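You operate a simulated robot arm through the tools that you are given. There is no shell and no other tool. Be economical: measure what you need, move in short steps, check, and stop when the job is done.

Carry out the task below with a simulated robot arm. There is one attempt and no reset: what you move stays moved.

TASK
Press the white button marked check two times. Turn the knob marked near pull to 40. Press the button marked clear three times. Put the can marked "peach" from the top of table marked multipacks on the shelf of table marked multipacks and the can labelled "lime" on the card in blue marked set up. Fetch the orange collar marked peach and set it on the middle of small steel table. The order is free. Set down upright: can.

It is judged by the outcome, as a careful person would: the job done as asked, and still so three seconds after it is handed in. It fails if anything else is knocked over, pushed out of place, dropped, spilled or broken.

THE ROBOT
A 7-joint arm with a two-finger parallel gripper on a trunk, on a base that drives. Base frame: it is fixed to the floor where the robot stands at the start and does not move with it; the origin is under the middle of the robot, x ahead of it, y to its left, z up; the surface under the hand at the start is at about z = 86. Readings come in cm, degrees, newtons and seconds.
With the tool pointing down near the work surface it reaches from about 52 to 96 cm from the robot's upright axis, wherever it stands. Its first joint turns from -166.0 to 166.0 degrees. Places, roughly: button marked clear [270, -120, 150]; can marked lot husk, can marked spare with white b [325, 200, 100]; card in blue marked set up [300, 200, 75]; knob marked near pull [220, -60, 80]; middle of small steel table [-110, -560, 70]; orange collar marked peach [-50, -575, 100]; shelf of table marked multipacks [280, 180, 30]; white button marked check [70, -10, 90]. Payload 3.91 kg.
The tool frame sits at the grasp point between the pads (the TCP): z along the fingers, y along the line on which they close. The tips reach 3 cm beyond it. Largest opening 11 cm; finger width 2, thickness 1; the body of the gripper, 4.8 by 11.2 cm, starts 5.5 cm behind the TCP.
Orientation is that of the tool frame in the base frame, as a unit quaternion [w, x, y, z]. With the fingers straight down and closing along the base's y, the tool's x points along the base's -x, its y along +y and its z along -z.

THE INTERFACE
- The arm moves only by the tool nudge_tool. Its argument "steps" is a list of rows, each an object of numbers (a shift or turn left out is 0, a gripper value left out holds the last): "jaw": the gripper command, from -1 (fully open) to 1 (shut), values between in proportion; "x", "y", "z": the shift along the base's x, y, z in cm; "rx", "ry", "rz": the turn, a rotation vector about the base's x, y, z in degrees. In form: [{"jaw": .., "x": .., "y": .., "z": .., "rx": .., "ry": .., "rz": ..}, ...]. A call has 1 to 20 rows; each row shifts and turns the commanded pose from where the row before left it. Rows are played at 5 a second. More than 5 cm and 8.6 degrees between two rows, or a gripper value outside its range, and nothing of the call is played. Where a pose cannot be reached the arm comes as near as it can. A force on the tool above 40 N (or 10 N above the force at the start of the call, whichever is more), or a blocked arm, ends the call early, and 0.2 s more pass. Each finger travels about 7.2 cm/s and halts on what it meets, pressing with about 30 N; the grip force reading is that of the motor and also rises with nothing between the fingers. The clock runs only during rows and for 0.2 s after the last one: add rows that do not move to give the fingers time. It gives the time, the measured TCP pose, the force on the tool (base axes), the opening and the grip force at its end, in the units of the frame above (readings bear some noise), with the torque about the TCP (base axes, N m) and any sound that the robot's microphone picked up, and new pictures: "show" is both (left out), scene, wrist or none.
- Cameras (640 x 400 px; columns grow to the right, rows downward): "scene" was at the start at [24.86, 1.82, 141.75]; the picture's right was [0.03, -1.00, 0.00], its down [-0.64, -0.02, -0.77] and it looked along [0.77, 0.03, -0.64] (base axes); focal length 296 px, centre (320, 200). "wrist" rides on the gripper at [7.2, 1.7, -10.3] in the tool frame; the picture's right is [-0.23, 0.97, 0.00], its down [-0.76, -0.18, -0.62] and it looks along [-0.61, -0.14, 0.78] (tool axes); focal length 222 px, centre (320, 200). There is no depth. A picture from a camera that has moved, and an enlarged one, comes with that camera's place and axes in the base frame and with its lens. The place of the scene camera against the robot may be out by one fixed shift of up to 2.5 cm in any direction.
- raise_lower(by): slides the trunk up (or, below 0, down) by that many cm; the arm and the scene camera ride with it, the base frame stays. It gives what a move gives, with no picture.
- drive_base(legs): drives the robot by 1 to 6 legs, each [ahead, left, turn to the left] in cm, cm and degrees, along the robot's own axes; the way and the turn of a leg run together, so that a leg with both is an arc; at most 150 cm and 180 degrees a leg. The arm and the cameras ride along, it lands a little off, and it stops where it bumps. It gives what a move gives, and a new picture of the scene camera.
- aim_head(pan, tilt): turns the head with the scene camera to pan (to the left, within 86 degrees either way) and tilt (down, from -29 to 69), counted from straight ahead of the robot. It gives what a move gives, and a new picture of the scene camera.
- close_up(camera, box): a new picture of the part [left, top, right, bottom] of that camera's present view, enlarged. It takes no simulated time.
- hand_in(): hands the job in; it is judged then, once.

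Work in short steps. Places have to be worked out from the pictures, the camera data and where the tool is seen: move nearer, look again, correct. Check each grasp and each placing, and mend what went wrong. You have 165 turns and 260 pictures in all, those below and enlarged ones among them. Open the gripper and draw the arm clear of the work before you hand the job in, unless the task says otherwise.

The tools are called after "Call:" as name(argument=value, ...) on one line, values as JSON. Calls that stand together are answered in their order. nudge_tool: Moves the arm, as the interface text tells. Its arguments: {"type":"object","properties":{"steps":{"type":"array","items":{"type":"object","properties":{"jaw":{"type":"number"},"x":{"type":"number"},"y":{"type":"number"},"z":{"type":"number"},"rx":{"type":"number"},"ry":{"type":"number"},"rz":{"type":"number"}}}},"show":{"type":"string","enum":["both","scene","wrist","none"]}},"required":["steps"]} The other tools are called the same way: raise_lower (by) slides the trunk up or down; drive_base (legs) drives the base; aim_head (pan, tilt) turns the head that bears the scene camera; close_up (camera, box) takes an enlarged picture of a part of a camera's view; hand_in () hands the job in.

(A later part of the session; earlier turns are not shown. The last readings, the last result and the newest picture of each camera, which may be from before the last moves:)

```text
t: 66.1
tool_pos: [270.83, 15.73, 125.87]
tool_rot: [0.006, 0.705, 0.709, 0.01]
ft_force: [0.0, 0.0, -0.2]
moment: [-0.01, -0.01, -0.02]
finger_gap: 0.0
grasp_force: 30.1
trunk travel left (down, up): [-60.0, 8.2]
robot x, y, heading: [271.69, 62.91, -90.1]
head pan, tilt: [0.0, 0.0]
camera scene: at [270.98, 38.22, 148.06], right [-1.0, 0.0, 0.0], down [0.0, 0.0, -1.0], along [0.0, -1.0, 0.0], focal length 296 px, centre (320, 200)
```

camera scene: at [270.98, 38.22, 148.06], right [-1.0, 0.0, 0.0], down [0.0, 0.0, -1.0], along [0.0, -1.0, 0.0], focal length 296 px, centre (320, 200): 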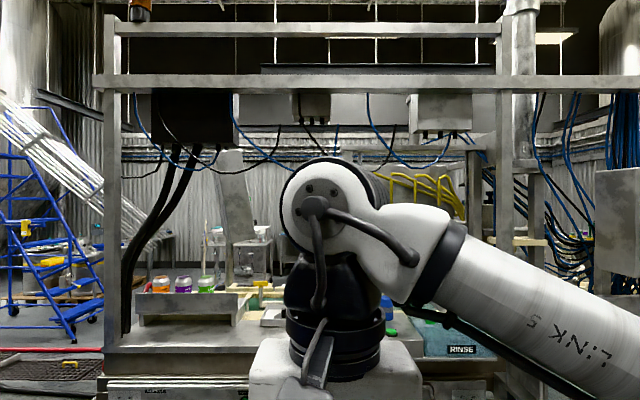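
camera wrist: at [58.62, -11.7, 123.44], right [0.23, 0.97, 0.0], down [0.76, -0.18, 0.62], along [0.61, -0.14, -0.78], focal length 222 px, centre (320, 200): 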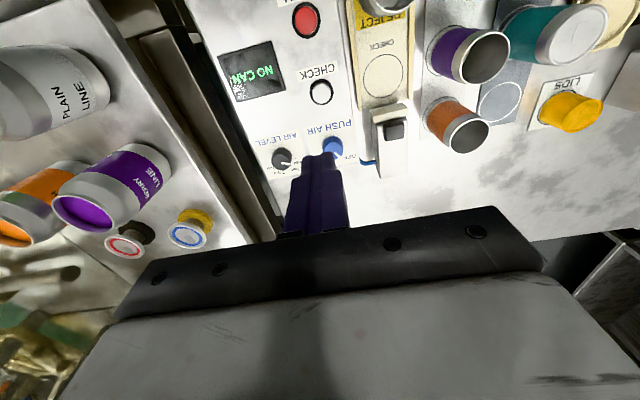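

My own gripper hides the spot around (270,-120,150). I'll look at it from an angle and enlarge it.

Call:
aim_head(pan=30, tilt=5)

Call:
close_up(camera="scene", box=[370, 90, 550, 230])

```text
t: 67.1
tool_pos: [270.74, 15.78, 125.91]
tool_rot: [0.006, 0.705, 0.71, 0.011]
ft_force: [-0.2, 0.0, -0.4]
moment: [-0.03, 0.0, 0.01]
finger_gap: 0.0
grasp_force: 30.1
trunk travel left (down, up): [-60.0, 8.2]
robot x, y, heading: [271.71, 62.6, -90.4]
head pan, tilt: [30.0, 5.0]
camera scene: at [275.56, 39.24, 147.27], right [-0.87, -0.49, 0.0], down [-0.04, 0.08, -1.0], along [0.49, -0.87, -0.09], focal length 296 px, centre (320, 200)
```

scene: 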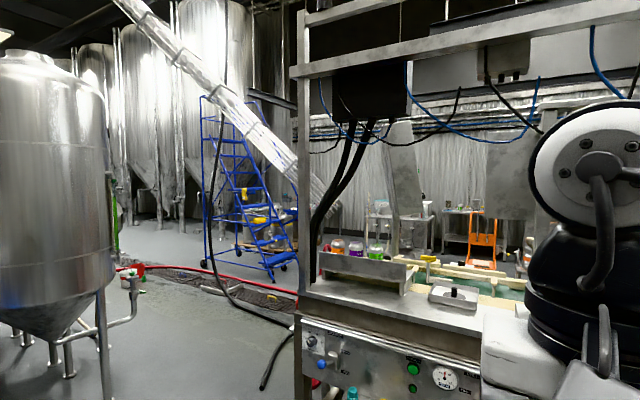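

```text
2.86 times, centred on (460, 160) of scene
camera zoom: at [275.56, 39.24, 147.27], right [-0.87, -0.49, 0.0], down [-0.04, 0.08, -1.0], along [0.49, -0.87, -0.09], focal length 847 px, centre (-80, 314)
```

zoom: 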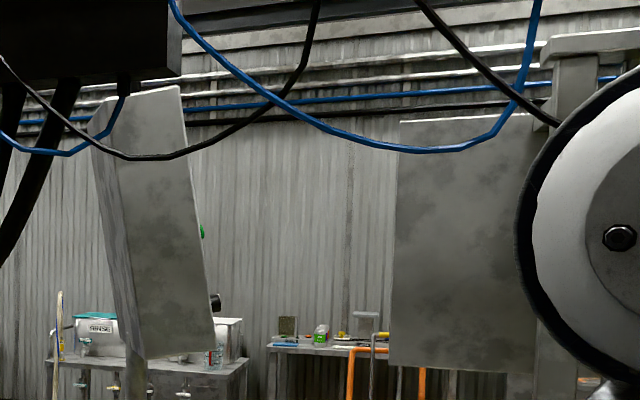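

Both panels look blank from this side, so CLEAR must face away and I'll reach it later from the other aisle. I'll do the knob now. It points at 30 and 40 is 60° clockwise, so I'll go back in front of it and turn the tool to point forward.

Call:
drive_base(legs=[[0, -51.5, 0.3]])

Call:
raise_lower(by=-20)

Call:
nudge_tool(steps=[{"rx": -8.2, "y": -1}, {"rx": -8.2, "y": -1}, {"rx": -8.2, "y": -1}, {"rx": -8.2, "y": -1}, {"rx": -8.2, "y": -1}, {"rx": -8.2, "y": -1}, {"rx": -8.2, "y": -1}, {"rx": -8.2, "y": -1}, {"rx": -8.2, "y": -1}, {"rx": -8.2, "y": -1}, {"rx": -8, "y": -1}, {}], show="wrist")

```text
t: 71.6
tool_pos: [219.68, 15.92, 125.88]
tool_rot: [0.006, 0.703, 0.711, 0.01]
ft_force: [0.0, -0.3, -0.1]
moment: [0.02, 0.0, -0.01]
finger_gap: 0.0
grasp_force: 30.0
trunk travel left (down, up): [-60.0, 8.2]
robot x, y, heading: [220.62, 62.77, -90.0]
head pan, tilt: [30.0, 5.0]
camera scene: at [224.37, 39.38, 147.27], right [-0.87, -0.5, 0.0], down [-0.04, 0.08, -1.0], along [0.5, -0.86, -0.09], focal length 296 px, centre (320, 200)
```

scene: 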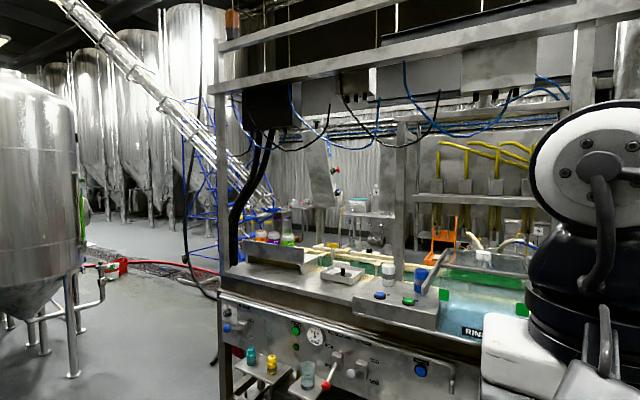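

```text
t: 73.7
tool_pos: [219.75, 15.86, 105.92]
tool_rot: [0.006, 0.703, 0.711, 0.01]
ft_force: [-0.5, 0.0, -0.5]
moment: [0.0, 0.01, 0.04]
finger_gap: 0.0
grasp_force: 30.1
trunk travel left (down, up): [-40.0, 28.2]
robot x, y, heading: [220.64, 63.19, -89.9]
head pan, tilt: [30.0, 5.0]
```

```text
t: 76.3
tool_pos: [219.5, 2.04, 110.32]
tool_rot: [0.501, 0.493, 0.509, -0.496]
ft_force: [0.9, 1.0, -0.4]
moment: [0.01, 0.01, -0.02]
finger_gap: 0.03
grasp_force: 29.7
out of reach, approached as far as the arm can: row 9, 10, 11
trunk travel left (down, up): [-40.0, 28.2]
robot x, y, heading: [220.49, 62.77, -89.7]
head pan, tilt: [30.0, 5.0]
camera wrist: at [220.9, 12.23, 103.15], right [0.98, 0.02, 0.22], down [-0.18, 0.62, 0.77], along [-0.12, -0.79, 0.6], focal length 222 px, centre (320, 200)
```

wrist: 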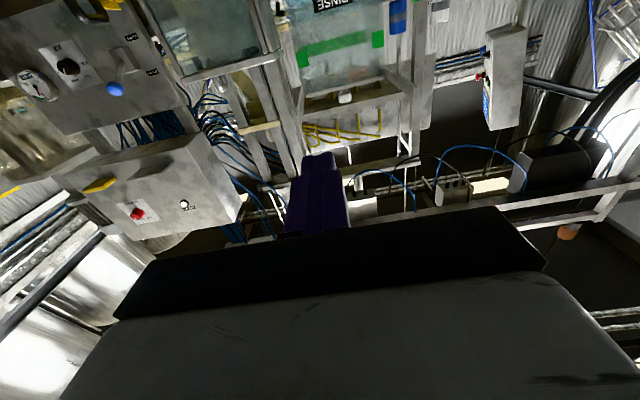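

The tool now points at the machine. I'll roll it 60° about y and bring it down towards knob height, still clear of the panel.

Call:
nudge_tool(steps=[{"ry": -7.5, "y": -1, "z": -3}, {"ry": -7.5, "y": -1, "z": -3}, {"ry": -7.5, "y": -1, "z": -3}, {"ry": -7.5, "y": -1, "z": -3}, {"ry": -7.5, "y": -1, "z": -3}, {"ry": -7.5, "y": -1, "z": -3}, {"ry": -7.5, "y": -1, "z": -3}, {"ry": -7.5, "y": -1, "z": -3}, {"z": -3}, {"jaw": 0.0}, {}])

Call:
aim_head(pan=20, tilt=35)

```text
t: 78.7
tool_pos: [219.06, -8.15, 95.75]
tool_rot: [0.674, 0.628, 0.294, -0.256]
ft_force: [0.3, -0.2, -0.3]
moment: [0.01, 0.01, 0.01]
finger_gap: 5.52
grasp_force: 0.1
out of reach, approached as far as the arm can: row 1, 2, 3, 4, 5, 6, 7, 8, 9
trunk travel left (down, up): [-40.0, 28.2]
robot x, y, heading: [220.43, 62.7, -89.8]
head pan, tilt: [30.0, 5.0]
camera scene: at [224.39, 39.38, 127.27], right [-0.87, -0.5, 0.0], down [-0.04, 0.08, -1.0], along [0.5, -0.86, -0.09], focal length 296 px, centre (320, 200)
camera wrist: at [224.64, 2.32, 91.27], right [0.54, 0.07, 0.84], down [-0.7, 0.59, 0.4], along [-0.46, -0.81, 0.37], focal length 222 px, centre (320, 200)
```

scene: 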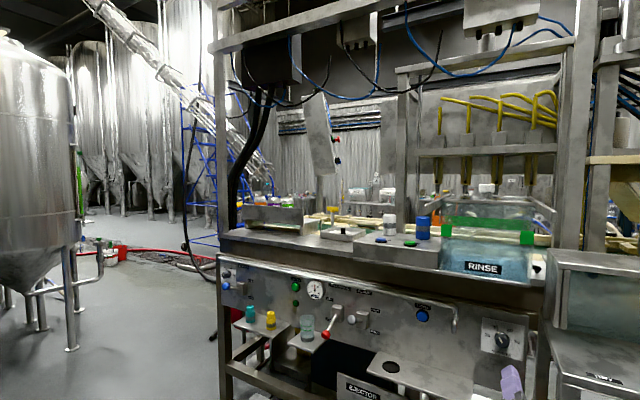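
wrist: 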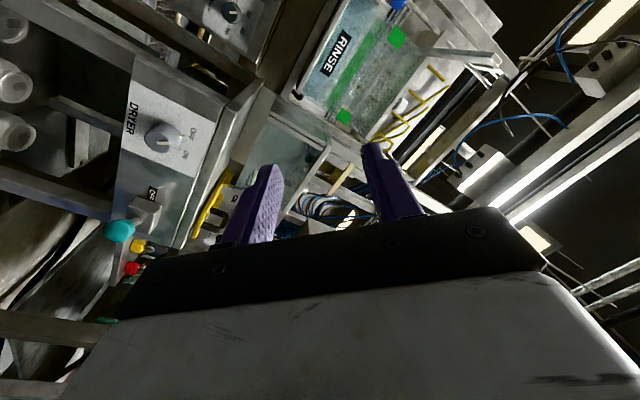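

```text
t: 79.7
tool_pos: [219.11, -8.01, 95.79]
tool_rot: [0.674, 0.628, 0.294, -0.256]
ft_force: [0.3, 0.0, 0.2]
moment: [0.0, -0.03, 0.04]
finger_gap: 5.51
grasp_force: 0.1
trunk travel left (down, up): [-40.0, 28.2]
robot x, y, heading: [220.32, 62.68, -89.7]
head pan, tilt: [20.0, 35.0]
camera scene: at [222.82, 39.05, 122.45], right [-0.94, -0.34, 0.0], down [-0.2, 0.54, -0.82], along [0.28, -0.77, -0.57], focal length 296 px, centre (320, 200)
```

scene: 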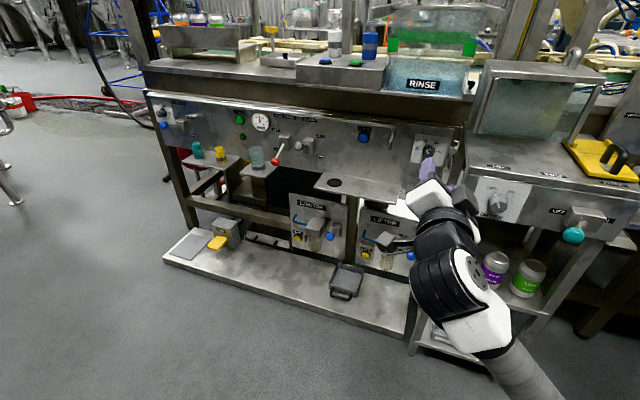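

The tool can't reach horizontally that close in. I'll extend it to about 85 cm from the axis and see whether the pose settles.

Call:
nudge_tool(steps=[{"y": -4}, {"y": -4}, {"y": -4}, {"y": -4}, {}, {}])

```text
t: 81.1
tool_pos: [218.34, -10.05, 95.34]
tool_rot: [0.674, 0.628, 0.295, -0.255]
ft_force: [-0.7, 0.2, -0.3]
moment: [-0.01, 0.0, 0.0]
finger_gap: 5.49
grasp_force: 0.0
out of reach, approached as far as the arm can: row 1, 2, 3, 4
trunk travel left (down, up): [-40.0, 28.2]
robot x, y, heading: [220.53, 62.75, -90.1]
head pan, tilt: [20.0, 35.0]
camera scene: at [222.81, 39.06, 122.45], right [-0.94, -0.34, 0.0], down [-0.2, 0.54, -0.82], along [0.28, -0.77, -0.57], focal length 296 px, centre (320, 200)
camera wrist: at [223.77, 0.33, 90.94], right [0.54, 0.07, 0.84], down [-0.7, 0.59, 0.4], along [-0.46, -0.81, 0.37], focal length 222 px, centre (320, 200)
```

scene: 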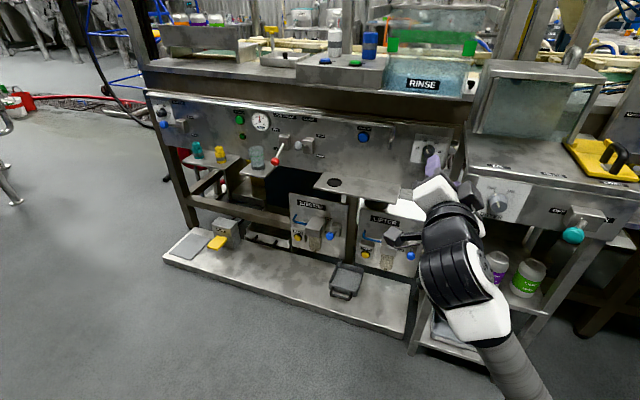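
wrist: 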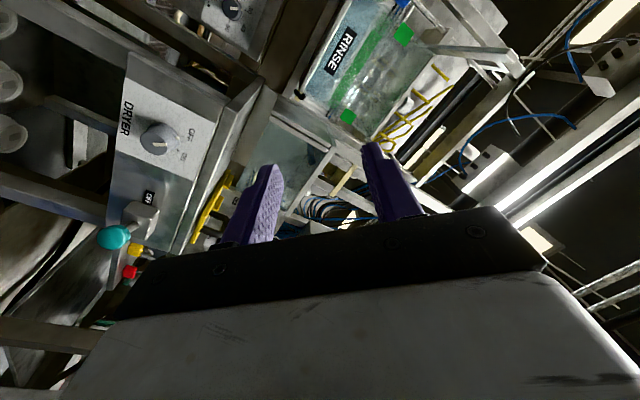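

The arm seems to be at a joint limit with this roll. I'll roll back 30° and check whether the commanded pose becomes reachable.

Call:
nudge_tool(steps=[{"ry": 7.5}, {"ry": 7.5}, {"ry": 7.5}, {"ry": 7.5}, {"ry": 7.5}, {"ry": 7.5}, {"ry": 7.5}, {"ry": 7.5}, {}], show="scene")

```text
t: 83.1
tool_pos: [218.23, -9.98, 95.53]
tool_rot: [0.436, 0.414, 0.592, -0.537]
ft_force: [0.3, -0.1, 1.1]
moment: [-0.01, -0.01, -0.03]
finger_gap: 5.52
grasp_force: 0.0
trunk travel left (down, up): [-40.0, 28.2]
robot x, y, heading: [220.19, 62.76, -90.1]
head pan, tilt: [20.0, 35.0]
camera scene: at [222.82, 39.06, 122.45], right [-0.94, -0.34, 0.0], down [-0.2, 0.54, -0.82], along [0.28, -0.77, -0.57], focal length 296 px, centre (320, 200)
```

scene: 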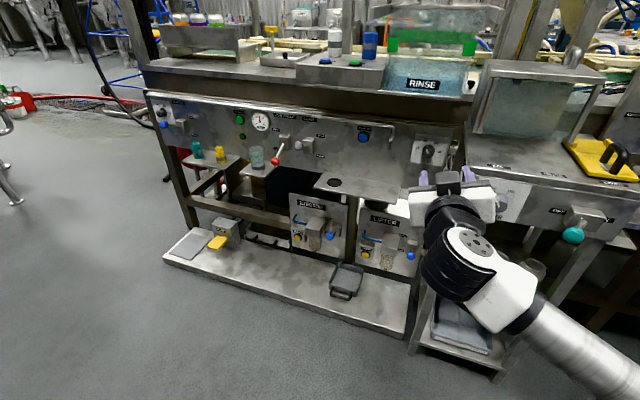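

Commands re-base from where the arm actually is. I'll extend and lower first, then test the roll the other way.

Call:
nudge_tool(steps=[{"y": -4, "z": -2}, {"y": -4, "z": -3}, {"y": -4, "z": -3}, {"z": -3}, {}], show="none")

Call:
nudge_tool(steps=[{"ry": 7.5}, {"ry": 7.5}, {"ry": 7.5}, {"ry": 7.5}, {"ry": 7.5}, {"ry": 7.5}, {"ry": 7.5}, {"ry": 7.5}, {"ry": 7.5}, {"ry": 7.5}, {"ry": 7.5}, {"ry": 7.5}, {}], show="scene")

```text
t: 84.3
tool_pos: [218.36, -15.0, 92.77]
tool_rot: [0.436, 0.414, 0.592, -0.537]
ft_force: [-0.3, 0.9, 0.4]
moment: [-0.01, -0.01, 0.0]
finger_gap: 5.5
grasp_force: 0.1
out of reach, approached as far as the arm can: row 2, 3, 4
trunk travel left (down, up): [-40.0, 28.2]
robot x, y, heading: [220.42, 62.75, -90.2]
head pan, tilt: [20.0, 35.0]
```

```text
t: 87.1
tool_pos: [218.25, -15.1, 92.79]
tool_rot: [0.01, 0.025, 0.736, -0.676]
ft_force: [0.4, 0.3, 0.0]
moment: [0.0, 0.0, -0.01]
finger_gap: 5.5
grasp_force: 0.0
out of reach, approached as far as the arm can: row 10, 11, 12
trunk travel left (down, up): [-40.0, 28.2]
robot x, y, heading: [220.17, 62.85, -90.1]
head pan, tilt: [20.0, 35.0]
camera scene: at [222.81, 39.06, 122.45], right [-0.94, -0.34, 0.0], down [-0.2, 0.54, -0.82], along [0.28, -0.77, -0.57], focal length 296 px, centre (320, 200)
```

scene: 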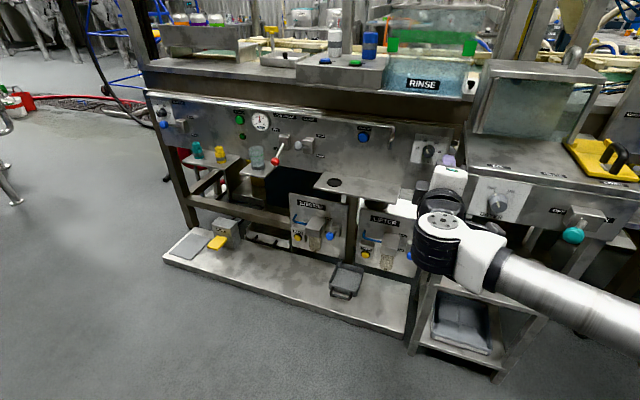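

Roll works between about -44° and +88°, so I can grip at +20° and turn to -40°. I'll roll to +20 and lower the trunk to knob height.

Call:
nudge_tool(steps=[{"ry": -7.5}, {"ry": -7.5}, {"ry": -7.5}, {"ry": -7.5}, {"ry": -7.5}, {"ry": -7.5}, {"ry": -7.5}, {"ry": -7.5}, {"ry": -8}, {}], show="none")

Call:
raise_lower(by=-12)

Call:
aim_head(pan=10, tilt=25)

Call:
close_up(camera="scene", box=[280, 100, 480, 240])

Call:
close_up(camera="wrist", box=[0, 0, 640, 400])

```text
t: 89.3
tool_pos: [218.26, -15.14, 92.86]
tool_rot: [0.421, 0.4, 0.604, -0.546]
ft_force: [-1.1, -0.5, 0.2]
moment: [-0.02, -0.02, 0.01]
finger_gap: 5.5
grasp_force: 0.0
trunk travel left (down, up): [-40.0, 28.2]
robot x, y, heading: [220.2, 63.11, -89.7]
head pan, tilt: [20.0, 35.0]
```

```text
t: 90.8
tool_pos: [218.28, -15.13, 80.65]
tool_rot: [0.42, 0.399, 0.605, -0.546]
ft_force: [0.4, -0.3, 1.1]
moment: [0.02, 0.01, 0.0]
finger_gap: 5.5
grasp_force: 0.1
trunk travel left (down, up): [-28.0, 40.2]
robot x, y, heading: [220.6, 62.92, -89.8]
head pan, tilt: [20.0, 35.0]
```

```text
t: 91.5
tool_pos: [218.38, -15.14, 80.68]
tool_rot: [0.42, 0.4, 0.604, -0.546]
ft_force: [0.3, 0.6, 0.5]
moment: [0.0, -0.02, -0.01]
finger_gap: 5.49
grasp_force: 0.0
trunk travel left (down, up): [-28.0, 40.2]
robot x, y, heading: [220.48, 62.96, -90.1]
head pan, tilt: [10.0, 25.0]
camera scene: at [221.41, 38.26, 112.02], right [-0.98, -0.17, 0.0], down [-0.07, 0.42, -0.91], along [0.16, -0.89, -0.42], focal length 296 px, centre (320, 200)
```

scene: 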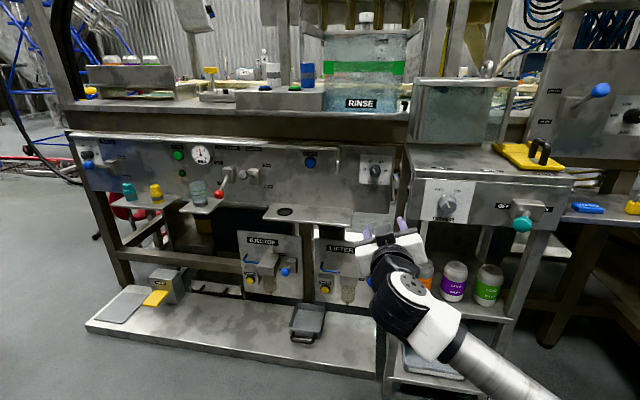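

```text
2.86 times, centred on (380, 170) of scene
camera zoom: at [221.41, 38.26, 112.02], right [-0.98, -0.17, 0.0], down [-0.07, 0.42, -0.91], along [0.16, -0.89, -0.42], focal length 847 px, centre (149, 286)
```

zoom: 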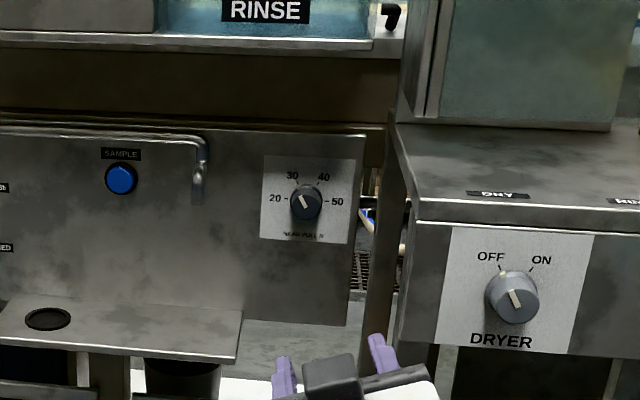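

```text
1.00 times, centred on (320, 200) of wrist (not enlarged: the box is as wide or as high as the picture)
camera zoom: at [216.77, -4.67, 73.87], right [0.99, 0.08, -0.1], down [0.04, 0.59, 0.81], along [0.12, -0.81, 0.58], focal length 222 px, centre (320, 200)
```

zoom: 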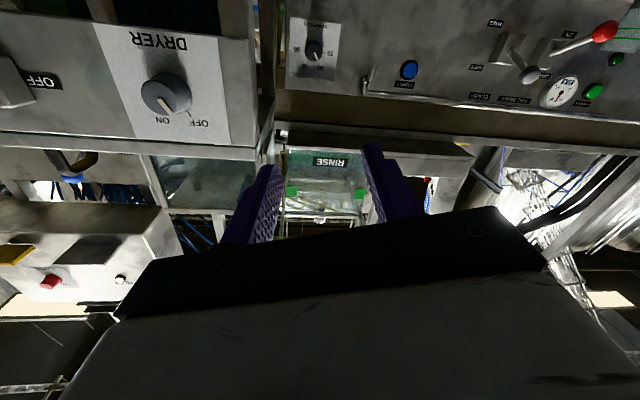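

The wrist camera puts the knob at about (219.7,-58,76) with the cabinet side near x=212, so the gripper just fits. I'll lower the trunk a little and drive forward 28 cm.

Call:
raise_lower(by=-4)

Call:
drive_base(legs=[[28, 1.3, 0]])

Call:
close_up(camera="wrist", box=[160, 0, 480, 200])

```text
t: 92.3
tool_pos: [218.3, -15.11, 76.85]
tool_rot: [0.42, 0.399, 0.605, -0.546]
ft_force: [0.2, 0.2, -0.5]
moment: [0.0, 0.01, 0.0]
finger_gap: 5.48
grasp_force: 0.0
trunk travel left (down, up): [-24.0, 44.2]
robot x, y, heading: [220.64, 63.04, -89.9]
head pan, tilt: [10.0, 25.0]
```

```text
t: 94.3
tool_pos: [219.47, -43.22, 76.8]
tool_rot: [0.42, 0.4, 0.605, -0.546]
ft_force: [-0.2, 0.3, 0.6]
moment: [0.02, 0.02, -0.02]
finger_gap: 5.51
grasp_force: 0.1
trunk travel left (down, up): [-24.0, 44.2]
robot x, y, heading: [221.65, 34.6, -90.2]
head pan, tilt: [10.0, 25.0]
camera scene: at [222.65, 10.2, 108.02], right [-0.99, -0.17, 0.0], down [-0.07, 0.42, -0.91], along [0.16, -0.89, -0.42], focal length 296 px, centre (320, 200)
```

scene: 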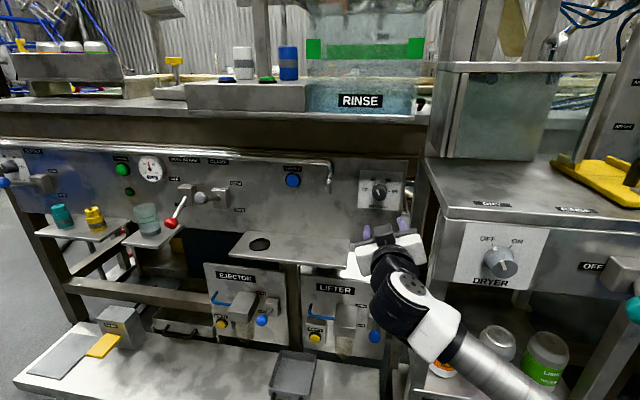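

```text
2.00 times, centred on (320, 100) of wrist
camera zoom: at [217.94, -32.72, 69.88], right [0.99, 0.07, -0.1], down [0.04, 0.59, 0.81], along [0.12, -0.81, 0.58], focal length 444 px, centre (320, 400)
```

zoom: 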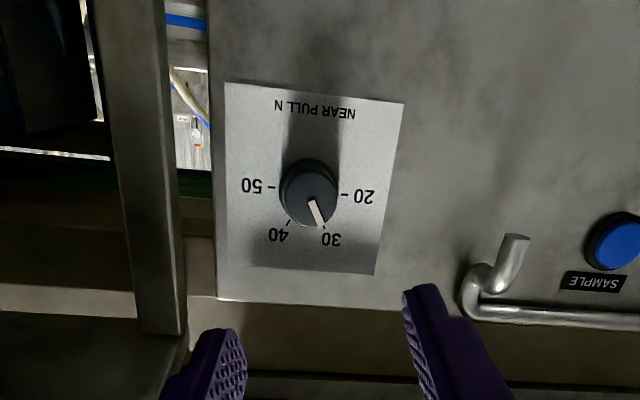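

Two wrist views put the knob at about (220,-63,75.6). I'll drive 10 cm nearer, then align and look again.

Call:
drive_base(legs=[[9, 0, 0]])

Call:
nudge_tool(steps=[{"x": 0.5, "z": -0.6}, {"z": -0.6}, {}], show="wrist")

```text
t: 95.6
tool_pos: [219.73, -51.9, 76.76]
tool_rot: [0.421, 0.398, 0.605, -0.546]
ft_force: [0.2, 0.5, 0.6]
moment: [-0.01, 0.04, -0.01]
finger_gap: 5.49
grasp_force: 0.0
trunk travel left (down, up): [-24.0, 44.2]
robot x, y, heading: [221.88, 25.35, -90.4]
head pan, tilt: [10.0, 25.0]
stopped in leg 1: the robot was blocked; the commanded pose is now the measured one
camera scene: at [222.63, 0.99, 108.03], right [-0.99, -0.17, 0.0], down [-0.07, 0.42, -0.91], along [0.16, -0.89, -0.42], focal length 296 px, centre (320, 200)
```

scene: 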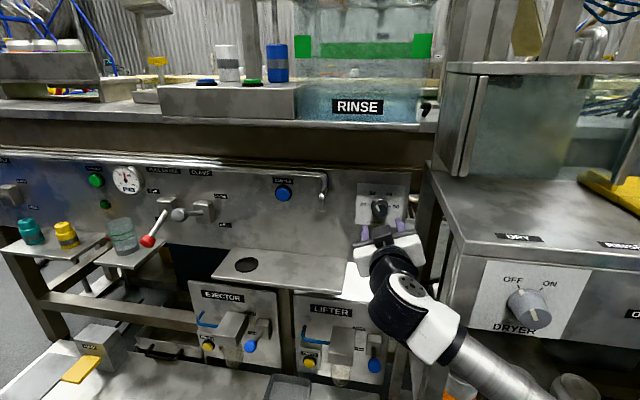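

```text
t: 96.4
tool_pos: [220.11, -52.01, 76.12]
tool_rot: [0.421, 0.397, 0.608, -0.544]
ft_force: [-0.1, -0.3, -0.5]
moment: [0.01, 0.0, -0.04]
finger_gap: 5.51
grasp_force: 0.0
out of reach, approached as far as the arm can: row 2
trunk travel left (down, up): [-24.0, 44.2]
robot x, y, heading: [221.7, 25.35, -90.0]
head pan, tilt: [10.0, 25.0]
camera wrist: at [218.52, -41.61, 69.23], right [0.99, 0.08, -0.1], down [0.04, 0.59, 0.81], along [0.13, -0.81, 0.58], focal length 222 px, centre (320, 200)
```

wrist: 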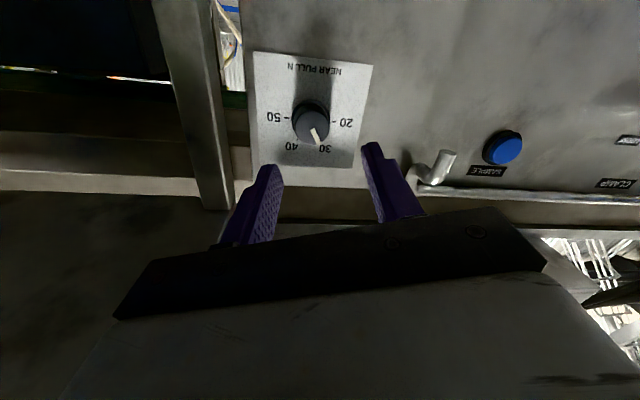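

The knob is at about (220.1,-62,75.5), so the tool is aligned. I'll drop the trunk 0.6 cm and advance with the arm in small steps.

Call:
raise_lower(by=-0.6)

Call:
nudge_tool(steps=[{"y": -2}, {"y": -2}, {"y": -1}, {}], show="wrist")

```text
t: 96.9
tool_pos: [220.07, -52.07, 75.56]
tool_rot: [0.421, 0.397, 0.607, -0.544]
ft_force: [0.1, -0.7, -0.7]
moment: [0.01, 0.0, -0.02]
finger_gap: 5.51
grasp_force: 0.1
trunk travel left (down, up): [-23.4, 44.8]
robot x, y, heading: [221.63, 25.75, -90.1]
head pan, tilt: [10.0, 25.0]
```

```text
t: 97.9
tool_pos: [220.2, -54.2, 76.07]
tool_rot: [0.432, 0.381, 0.605, -0.549]
ft_force: [-0.1, 0.5, 0.9]
moment: [0.01, -0.01, -0.03]
finger_gap: 5.51
grasp_force: 0.1
out of reach, approached as far as the arm can: row 2, 3
trunk travel left (down, up): [-23.4, 44.8]
robot x, y, heading: [222.06, 25.48, -90.0]
head pan, tilt: [10.0, 25.0]
camera wrist: at [218.28, -44.08, 68.92], right [0.99, 0.11, -0.11], down [0.03, 0.61, 0.79], along [0.15, -0.78, 0.6], focal length 222 px, centre (320, 200)
```

wrist: 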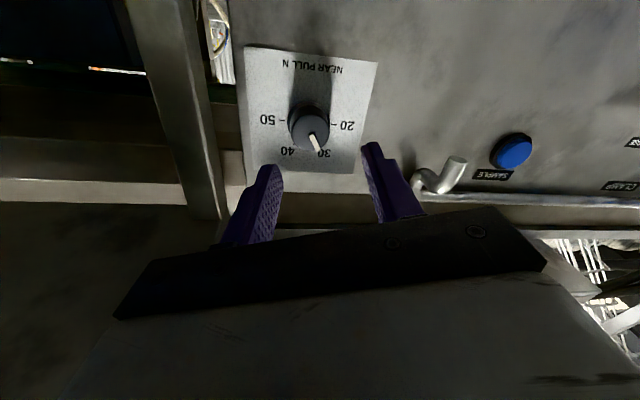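

The arm is at its low-pitch limit. I'll retract a bit, then raise the arm while lowering the trunk, to get a better posture at the same tool height.

Call:
nudge_tool(steps=[{"y": 3}, {"y": 3}, {"z": 3}, {"z": 3}, {}], show="none")

Call:
raise_lower(by=-8)

Call:
nudge_tool(steps=[{"z": 3}, {"z": 3}, {"z": 3}, {}], show="none")

Call:
raise_lower(by=-7)

```text
t: 99.1
tool_pos: [219.22, -49.17, 80.89]
tool_rot: [0.421, 0.398, 0.607, -0.544]
ft_force: [-0.2, 0.3, 1.1]
moment: [-0.01, -0.02, -0.02]
finger_gap: 5.48
grasp_force: 0.2
trunk travel left (down, up): [-23.4, 44.8]
robot x, y, heading: [221.44, 25.21, -90.1]
head pan, tilt: [10.0, 25.0]
```

```text
t: 100.3
tool_pos: [219.18, -49.22, 72.73]
tool_rot: [0.421, 0.397, 0.608, -0.544]
ft_force: [1.1, 0.0, -0.6]
moment: [-0.01, -0.02, 0.0]
finger_gap: 5.52
grasp_force: 0.0
trunk travel left (down, up): [-15.4, 52.8]
robot x, y, heading: [221.86, 25.51, -90.0]
head pan, tilt: [10.0, 25.0]
```

```text
t: 101.3
tool_pos: [219.16, -49.25, 81.8]
tool_rot: [0.421, 0.397, 0.608, -0.544]
ft_force: [-0.7, -0.1, 1.1]
moment: [-0.03, 0.01, -0.06]
finger_gap: 5.51
grasp_force: 0.0
trunk travel left (down, up): [-15.4, 52.8]
robot x, y, heading: [221.76, 25.67, -90.2]
head pan, tilt: [10.0, 25.0]
```

```text
t: 102.4
tool_pos: [219.11, -49.14, 74.82]
tool_rot: [0.42, 0.398, 0.607, -0.545]
ft_force: [-0.2, 0.0, 0.0]
moment: [-0.03, 0.0, 0.02]
finger_gap: 5.51
grasp_force: 0.0
trunk travel left (down, up): [-8.4, 59.8]
robot x, y, heading: [221.49, 25.83, -90.3]
head pan, tilt: [10.0, 25.0]
```

There's more headroom now. I'll square the tool to the panel, line up at (220.1, 75.5) and advance to y≈-57.

Call:
nudge_tool(steps=[{"x": 0.5, "z": 0.4, "rz": -4.4, "rx": -2.9}, {"x": 0.5, "z": 0.4, "y": -2}, {"y": -2}, {"y": -2}, {"y": -2}, {}], show="wrist")

```text
t: 104.0
tool_pos: [223.67, -54.4, 74.39]
tool_rot: [0.421, 0.373, 0.602, -0.567]
ft_force: [0.4, 1.0, 0.8]
moment: [-0.01, 0.03, -0.04]
finger_gap: 5.52
grasp_force: 0.1
trunk travel left (down, up): [-8.4, 59.8]
robot x, y, heading: [221.67, 25.35, -90.3]
head pan, tilt: [10.0, 25.0]
stopped in row 6: the arm was blocked; the commanded pose is now the measured one
camera wrist: at [221.71, -44.27, 67.07], right [0.99, 0.08, -0.15], down [0.06, 0.63, 0.78], along [0.16, -0.77, 0.61], focal length 222 px, centre (320, 200)
```

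wrist: 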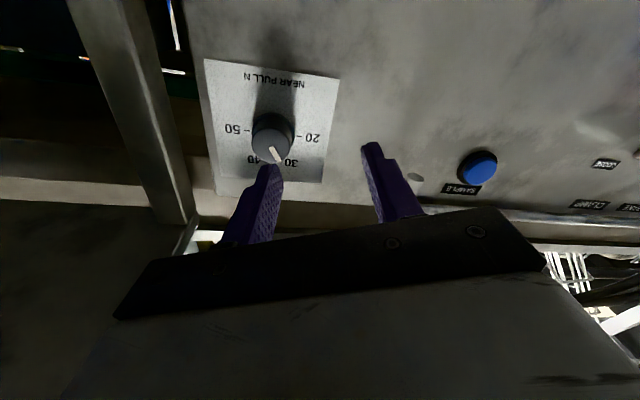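

Something blocked the arm and pushed it toward +x, probably the forearm against the dryer cabinet. I'll look.

Call:
aim_head(pan=0, tilt=40)

```text
t: 104.7
tool_pos: [223.53, -54.25, 74.52]
tool_rot: [0.421, 0.372, 0.601, -0.568]
ft_force: [-0.1, 0.6, -0.6]
moment: [-0.01, -0.02, -0.04]
finger_gap: 5.47
grasp_force: 0.1
trunk travel left (down, up): [-8.4, 59.8]
robot x, y, heading: [221.91, 25.79, -89.9]
head pan, tilt: [0.0, 40.0]
camera scene: at [221.07, 1.81, 90.15], right [-1.0, 0.0, 0.0], down [0.0, 0.64, -0.77], along [0.0, -0.77, -0.64], focal length 296 px, centre (320, 200)
```

scene: 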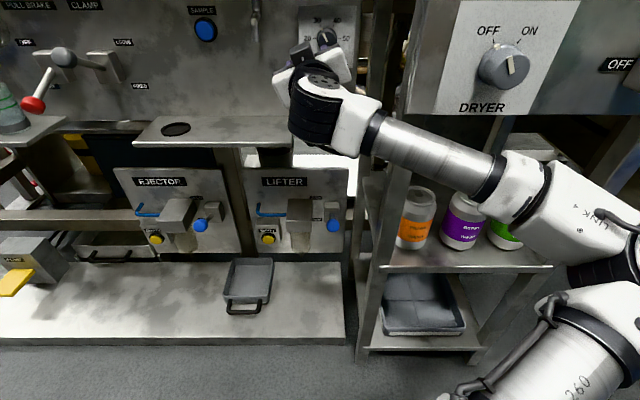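

The forearm runs in front of the dryer stand. I'll back away, raise the trunk and come in with the tool pitched about 45° down, so the wrist stays above the stand.

Call:
drive_base(legs=[[-25, 3, 0], [-20, 10, 0]])

Call:
raise_lower(by=42)

Call:
nudge_tool(steps=[{"rx": 8, "z": -1}, {"rx": 8, "z": -1}, {"rx": 8, "z": -1}, {"rx": 8, "z": -1}, {"rx": 8, "z": -1}, {"z": -3}, {"z": -3}, {"z": -3}, {"z": -3}, {}], show="none")

```text
t: 107.9
tool_pos: [236.39, -9.02, 74.34]
tool_rot: [0.42, 0.376, 0.6, -0.568]
ft_force: [0.2, 1.2, -0.5]
moment: [0.03, 0.04, 0.01]
finger_gap: 5.5
grasp_force: 0.0
trunk travel left (down, up): [-8.4, 59.8]
robot x, y, heading: [234.62, 71.11, -90.3]
head pan, tilt: [0.0, 40.0]
camera scene: at [234.1, 47.09, 90.09], right [-1.0, 0.01, 0.0], down [0.0, 0.64, -0.77], along [0.0, -0.77, -0.64], focal length 296 px, centre (320, 200)
```

scene: 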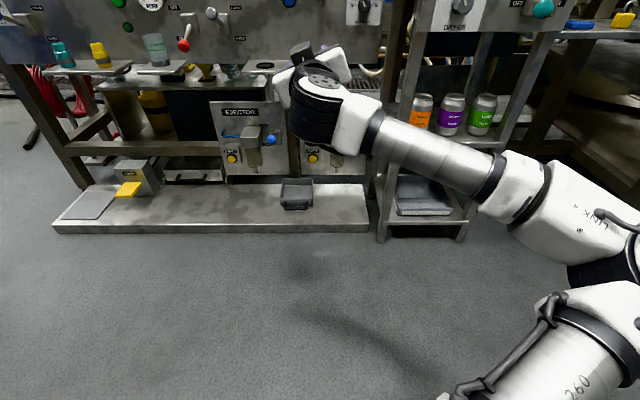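

```text
refused: 42 is not a number from -40 to 40
```

```text
t: 110.1
tool_pos: [236.35, -9.15, 57.32]
tool_rot: [0.266, 0.496, 0.759, -0.328]
ft_force: [-0.1, -0.4, -0.3]
moment: [0.01, -0.01, 0.0]
finger_gap: 5.49
grasp_force: 0.0
trunk travel left (down, up): [-8.4, 59.8]
robot x, y, heading: [234.97, 71.14, -90.6]
head pan, tilt: [0.0, 40.0]
```

The raise was refused for being over 40. I'll raise by 40 and then set the roll to about +25° with a 40° pitch.

Call:
raise_lower(by=40)

Call:
nudge_tool(steps=[{"rx": -1.1, "ry": 3.6, "rz": -5.6}, {"rx": -1.1, "ry": 3.6, "rz": -5.6}, {"rx": -1.1, "ry": 3.6, "rz": -5.5}, {}])

```text
t: 113.9
tool_pos: [236.46, -9.04, 97.4]
tool_rot: [0.265, 0.496, 0.759, -0.329]
ft_force: [-0.4, 0.9, -0.7]
moment: [-0.04, 0.01, 0.01]
finger_gap: 5.51
grasp_force: 0.1
trunk travel left (down, up): [-48.4, 19.8]
robot x, y, heading: [234.77, 70.7, -90.2]
head pan, tilt: [0.0, 40.0]
```

```text
t: 114.9
tool_pos: [236.45, -9.13, 97.29]
tool_rot: [0.156, 0.561, 0.689, -0.431]
ft_force: [0.0, -1.6, -0.6]
moment: [0.02, 0.04, -0.03]
finger_gap: 5.53
grasp_force: 0.1
trunk travel left (down, up): [-48.4, 19.8]
robot x, y, heading: [234.8, 71.02, -90.3]
head pan, tilt: [0.0, 40.0]
camera scene: at [234.1, 47.1, 130.09], right [-1.0, 0.01, 0.0], down [0.0, 0.64, -0.77], along [0.0, -0.77, -0.64], focal length 296 px, centre (320, 200)
camera wrist: at [238.39, 3.3, 97.52], right [0.96, -0.14, -0.25], down [0.25, -0.01, 0.97], along [-0.14, -0.99, 0.03], focal length 222 px, centre (320, 200)
```

scene: 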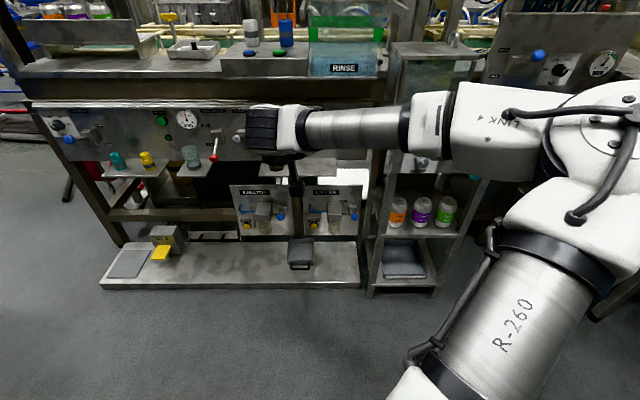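
wrist: 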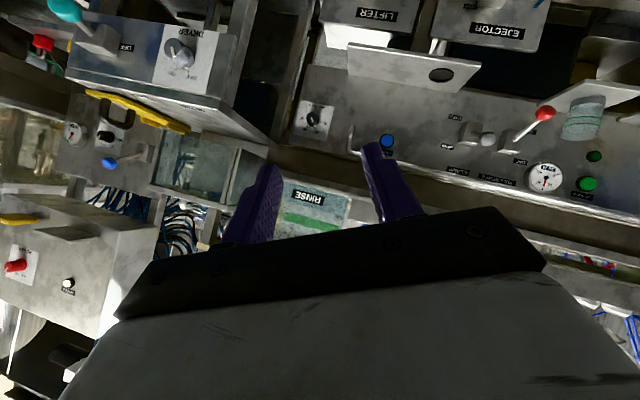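

The forearm would sit over the dryer stand if I came straight on. I'll stand further along +x facing diagonally, so the elbow stays in the aisle.

Call:
drive_base(legs=[[8, 42, 0], [0, 0, -45]])

Call:
nudge_tool(steps=[{"rz": 7.5}, {"rz": 7.5}, {"rz": 7.5}, {"rz": 7.5}, {"rz": 7.5}, {"rz": 7.5}, {}])

```text
t: 120.8
tool_pos: [220.65, 5.33, 97.2]
tool_rot: [-0.021, 0.783, 0.421, -0.458]
ft_force: [0.3, 0.2, 0.2]
moment: [0.02, 0.01, 0.02]
finger_gap: 5.51
grasp_force: 0.0
trunk travel left (down, up): [-48.4, 19.8]
robot x, y, heading: [276.81, 62.91, -135.6]
head pan, tilt: [0.0, 40.0]
camera scene: at [257.61, 46.53, 130.09], right [-0.7, 0.72, 0.0], down [0.46, 0.45, -0.77], along [-0.55, -0.54, -0.64], focal length 296 px, centre (320, 200)
```

scene: 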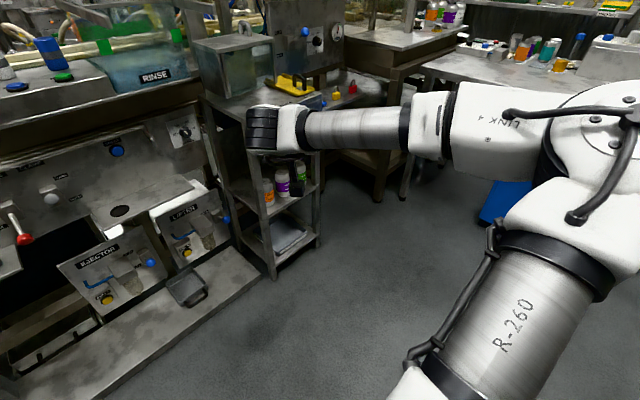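

```text
t: 122.4
tool_pos: [220.54, 5.36, 97.25]
tool_rot: [0.155, 0.562, 0.688, -0.432]
ft_force: [0.3, -0.2, 0.3]
moment: [0.0, 0.01, 0.0]
finger_gap: 5.48
grasp_force: 0.1
trunk travel left (down, up): [-48.4, 19.8]
robot x, y, heading: [276.68, 62.77, -135.6]
head pan, tilt: [0.0, 40.0]
camera scene: at [257.62, 46.52, 130.09], right [-0.7, 0.72, 0.0], down [0.46, 0.45, -0.77], along [-0.55, -0.54, -0.64], focal length 296 px, centre (320, 200)
camera wrist: at [222.59, 17.76, 97.52], right [0.96, -0.15, -0.25], down [0.25, -0.01, 0.97], along [-0.14, -0.99, 0.03], focal length 222 px, centre (320, 200)
```

scene: 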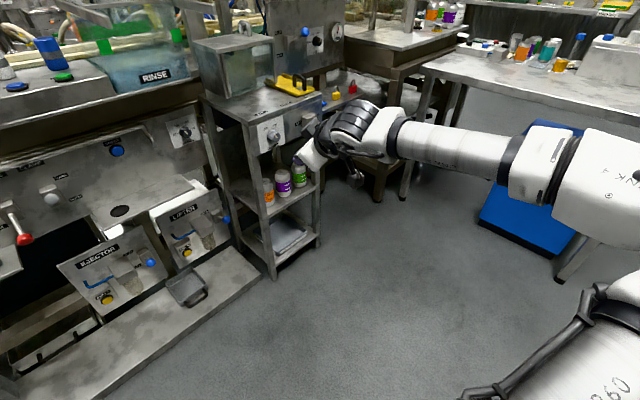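
wrist: 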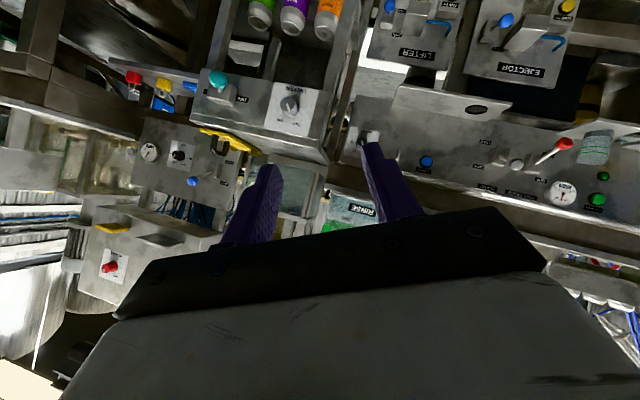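

All of that was reachable. I'll lower to z≈80 in free space and test the -60° turn there before committing.

Call:
nudge_tool(steps=[{"z": -4.5}, {"z": -4.5}, {"z": -4.5}, {"z": -4.5}, {"ry": -7.5}, {"ry": -7.5}, {"ry": -7.5}, {"ry": -7.5}, {"ry": -7.5}, {"ry": -7.5}, {"ry": -7.5}, {"ry": -7.5}, {}], show="none")

Call:
nudge_tool(steps=[{"ry": 7.5}, {"ry": 7.5}, {"ry": 7.5}, {"ry": 7.5}, {"ry": 7.5}, {"ry": 7.5}, {"ry": 7.5}, {"ry": 7.5}, {}], show="none")

Call:
drive_base(legs=[[31.8, 31.8, 0]])

Call:
close_up(camera="wrist", box=[0, 0, 640, 400])

```text
t: 125.2
tool_pos: [220.16, 4.79, 80.0]
tool_rot: [0.457, 0.697, 0.532, -0.15]
ft_force: [0.1, -0.6, -0.6]
moment: [-0.01, 0.02, -0.01]
finger_gap: 5.5
grasp_force: 0.1
out of reach, approached as far as the arm can: row 7, 8
trunk travel left (down, up): [-48.4, 19.8]
robot x, y, heading: [276.58, 62.92, -135.8]
head pan, tilt: [0.0, 40.0]
```

```text
t: 127.2
tool_pos: [220.04, 4.77, 80.12]
tool_rot: [0.129, 0.527, 0.689, -0.48]
ft_force: [-0.5, -0.6, -0.7]
moment: [0.0, -0.02, -0.03]
finger_gap: 5.49
grasp_force: 0.1
trunk travel left (down, up): [-48.4, 19.8]
robot x, y, heading: [276.65, 62.6, -135.8]
head pan, tilt: [0.0, 40.0]
```

```text
t: 130.2
tool_pos: [219.2, -39.65, 79.96]
tool_rot: [0.128, 0.529, 0.689, -0.479]
ft_force: [-0.6, 0.1, 0.3]
moment: [-0.02, 0.01, 0.02]
finger_gap: 5.51
grasp_force: 0.0
trunk travel left (down, up): [-48.4, 19.8]
robot x, y, heading: [275.72, 18.71, -135.6]
head pan, tilt: [0.0, 40.0]
camera scene: at [256.85, 1.97, 130.09], right [-0.7, 0.72, 0.0], down [0.46, 0.45, -0.77], along [-0.55, -0.53, -0.64], focal length 296 px, centre (320, 200)
```

scene: 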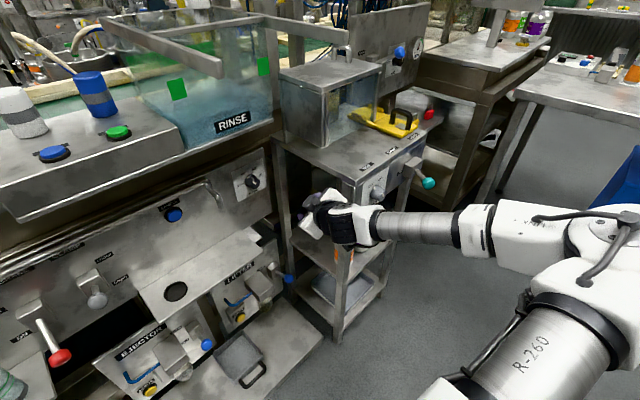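

```text
1.00 times, centred on (320, 200) of wrist (not enlarged: the box is as wide or as high as the picture)
camera zoom: at [221.21, -27.3, 79.36], right [0.92, -0.16, -0.35], down [0.36, 0.04, 0.93], along [-0.13, -0.99, 0.09], focal length 222 px, centre (320, 200)
```

zoom: 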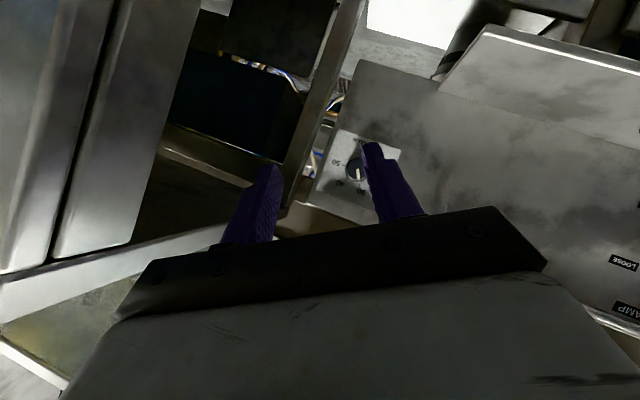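

The turn range is limited to about 52° on this side, so I'll test rolling further positive. That would let the whole turn stay on the +x side, away from the dryer stand.

Call:
nudge_tool(steps=[{"ry": 7, "x": 0.3}, {"ry": 7, "x": 0.3}, {"ry": 7, "x": 0.3}, {"ry": 7}, {}], show="none")

```text
t: 131.4
tool_pos: [219.29, -39.14, 80.9]
tool_rot: [0.003, 0.434, 0.702, -0.565]
ft_force: [-0.6, -0.2, -0.8]
moment: [0.01, -0.01, 0.0]
finger_gap: 5.49
grasp_force: 0.0
out of reach, approached as far as the arm can: row 3, 4
trunk travel left (down, up): [-48.4, 19.8]
robot x, y, heading: [275.61, 18.25, -135.8]
head pan, tilt: [0.0, 40.0]
```

Roll reaches about +50°. I'll approach to y≈-52 lined up with the knob, then check.

Call:
nudge_tool(steps=[{"x": 0.5, "z": -1.6, "y": -3, "jaw": -0.2}, {"x": 0.5, "z": -1.6, "y": -3}, {"x": 0.5, "z": -1.6, "y": -3}, {"y": -3}, {}])

Call:
close_up(camera="wrist", box=[200, 60, 440, 260])

```text
t: 132.6
tool_pos: [218.3, -45.06, 79.94]
tool_rot: [0.005, 0.435, 0.704, -0.562]
ft_force: [-0.2, 0.4, 0.1]
moment: [0.01, -0.01, 0.01]
finger_gap: 6.61
grasp_force: 0.1
out of reach, approached as far as the arm can: row 1, 2, 3
trunk travel left (down, up): [-48.4, 19.8]
robot x, y, heading: [275.7, 18.16, -135.8]
head pan, tilt: [0.0, 40.0]
camera scene: at [256.85, 1.98, 130.09], right [-0.7, 0.72, 0.0], down [0.46, 0.45, -0.77], along [-0.55, -0.53, -0.64], focal length 296 px, centre (320, 200)
camera wrist: at [219.93, -32.69, 78.88], right [0.74, -0.15, -0.65], down [0.66, 0.03, 0.75], along [-0.09, -0.99, 0.12], focal length 222 px, centre (320, 200)
```

scene: 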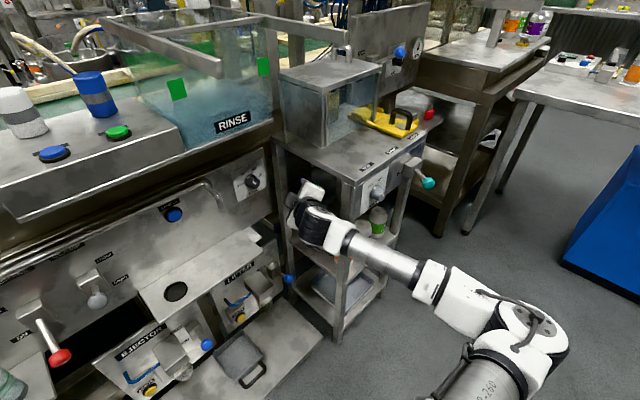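
wrist: 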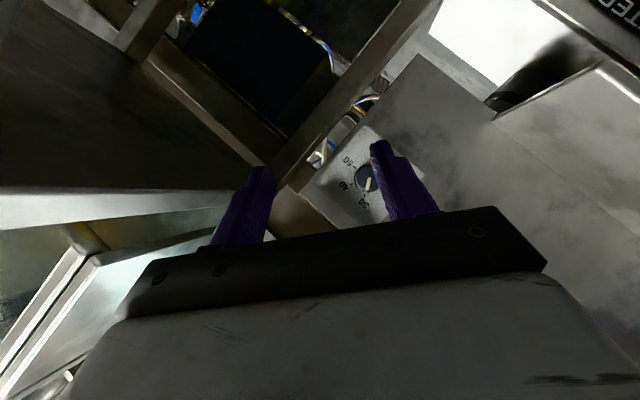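

```text
2.00 times, centred on (320, 160) of wrist
camera zoom: at [219.93, -32.69, 78.88], right [0.74, -0.15, -0.65], down [0.66, 0.03, 0.75], along [-0.09, -0.99, 0.12], focal length 444 px, centre (320, 280)
```

zoom: 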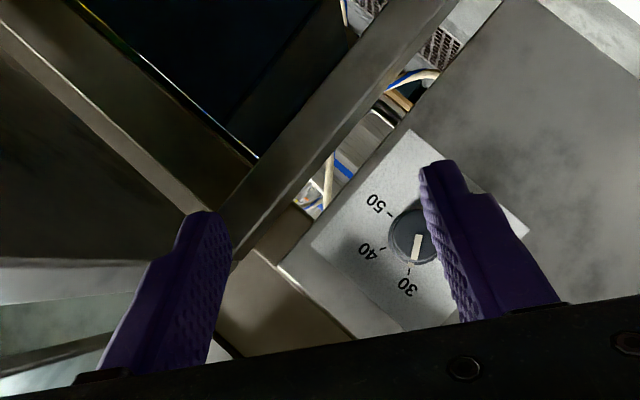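

It's stuck at the roll limit there. I'll ease the roll back to about +35° and adjust trunk and arm so the wrist has margin.

Call:
nudge_tool(steps=[{"ry": -5.5}, {"ry": -5.5}, {"ry": -5.5, "z": 3}, {"z": 3}, {}], show="none")

Call:
raise_lower(by=-10)

Call:
nudge_tool(steps=[{"x": 0.8, "y": -2.5}, {"x": 0.8, "y": -2.5}, {"x": 0.8, "y": -2}, {}])

```text
t: 133.8
tool_pos: [218.37, -45.1, 86.1]
tool_rot: [0.105, 0.511, 0.694, -0.496]
ft_force: [-0.7, 0.4, 0.2]
moment: [0.0, 0.03, -0.02]
finger_gap: 6.59
grasp_force: 0.1
trunk travel left (down, up): [-48.4, 19.8]
robot x, y, heading: [275.74, 18.33, -135.8]
head pan, tilt: [0.0, 40.0]
```

```text
t: 135.2
tool_pos: [218.39, -45.13, 76.0]
tool_rot: [0.104, 0.51, 0.695, -0.496]
ft_force: [-0.3, 1.1, 0.3]
moment: [-0.01, 0.0, 0.02]
finger_gap: 6.61
grasp_force: 0.1
trunk travel left (down, up): [-38.4, 29.8]
robot x, y, heading: [275.9, 18.09, -135.9]
head pan, tilt: [0.0, 40.0]
```

```text
t: 136.2
tool_pos: [220.76, -52.15, 76.09]
tool_rot: [0.104, 0.51, 0.695, -0.497]
ft_force: [-0.2, 0.7, 0.3]
moment: [-0.03, 0.01, -0.01]
finger_gap: 6.6
grasp_force: 0.0
trunk travel left (down, up): [-38.4, 29.8]
robot x, y, heading: [275.7, 17.87, -135.7]
head pan, tilt: [0.0, 40.0]
camera scene: at [256.85, 1.98, 120.09], right [-0.7, 0.72, 0.0], down [0.46, 0.45, -0.77], along [-0.55, -0.53, -0.64], focal length 296 px, centre (320, 200)
camera wrist: at [222.57, -39.76, 75.31], right [0.89, -0.15, -0.42], down [0.43, 0.04, 0.9], along [-0.12, -0.99, 0.1], focal length 222 px, centre (320, 200)
```

scene: 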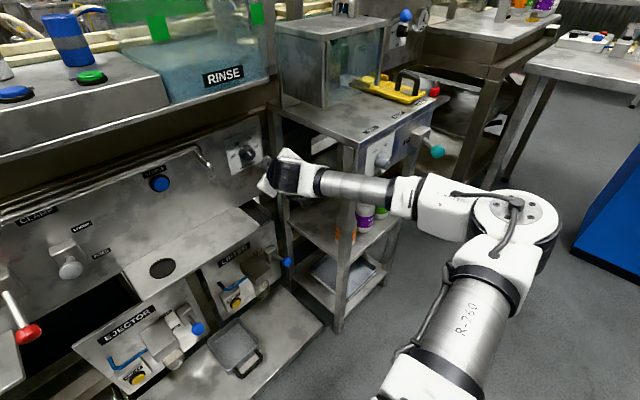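
wrist: 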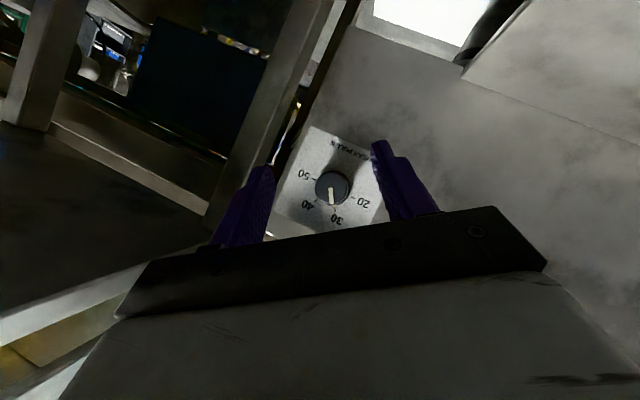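

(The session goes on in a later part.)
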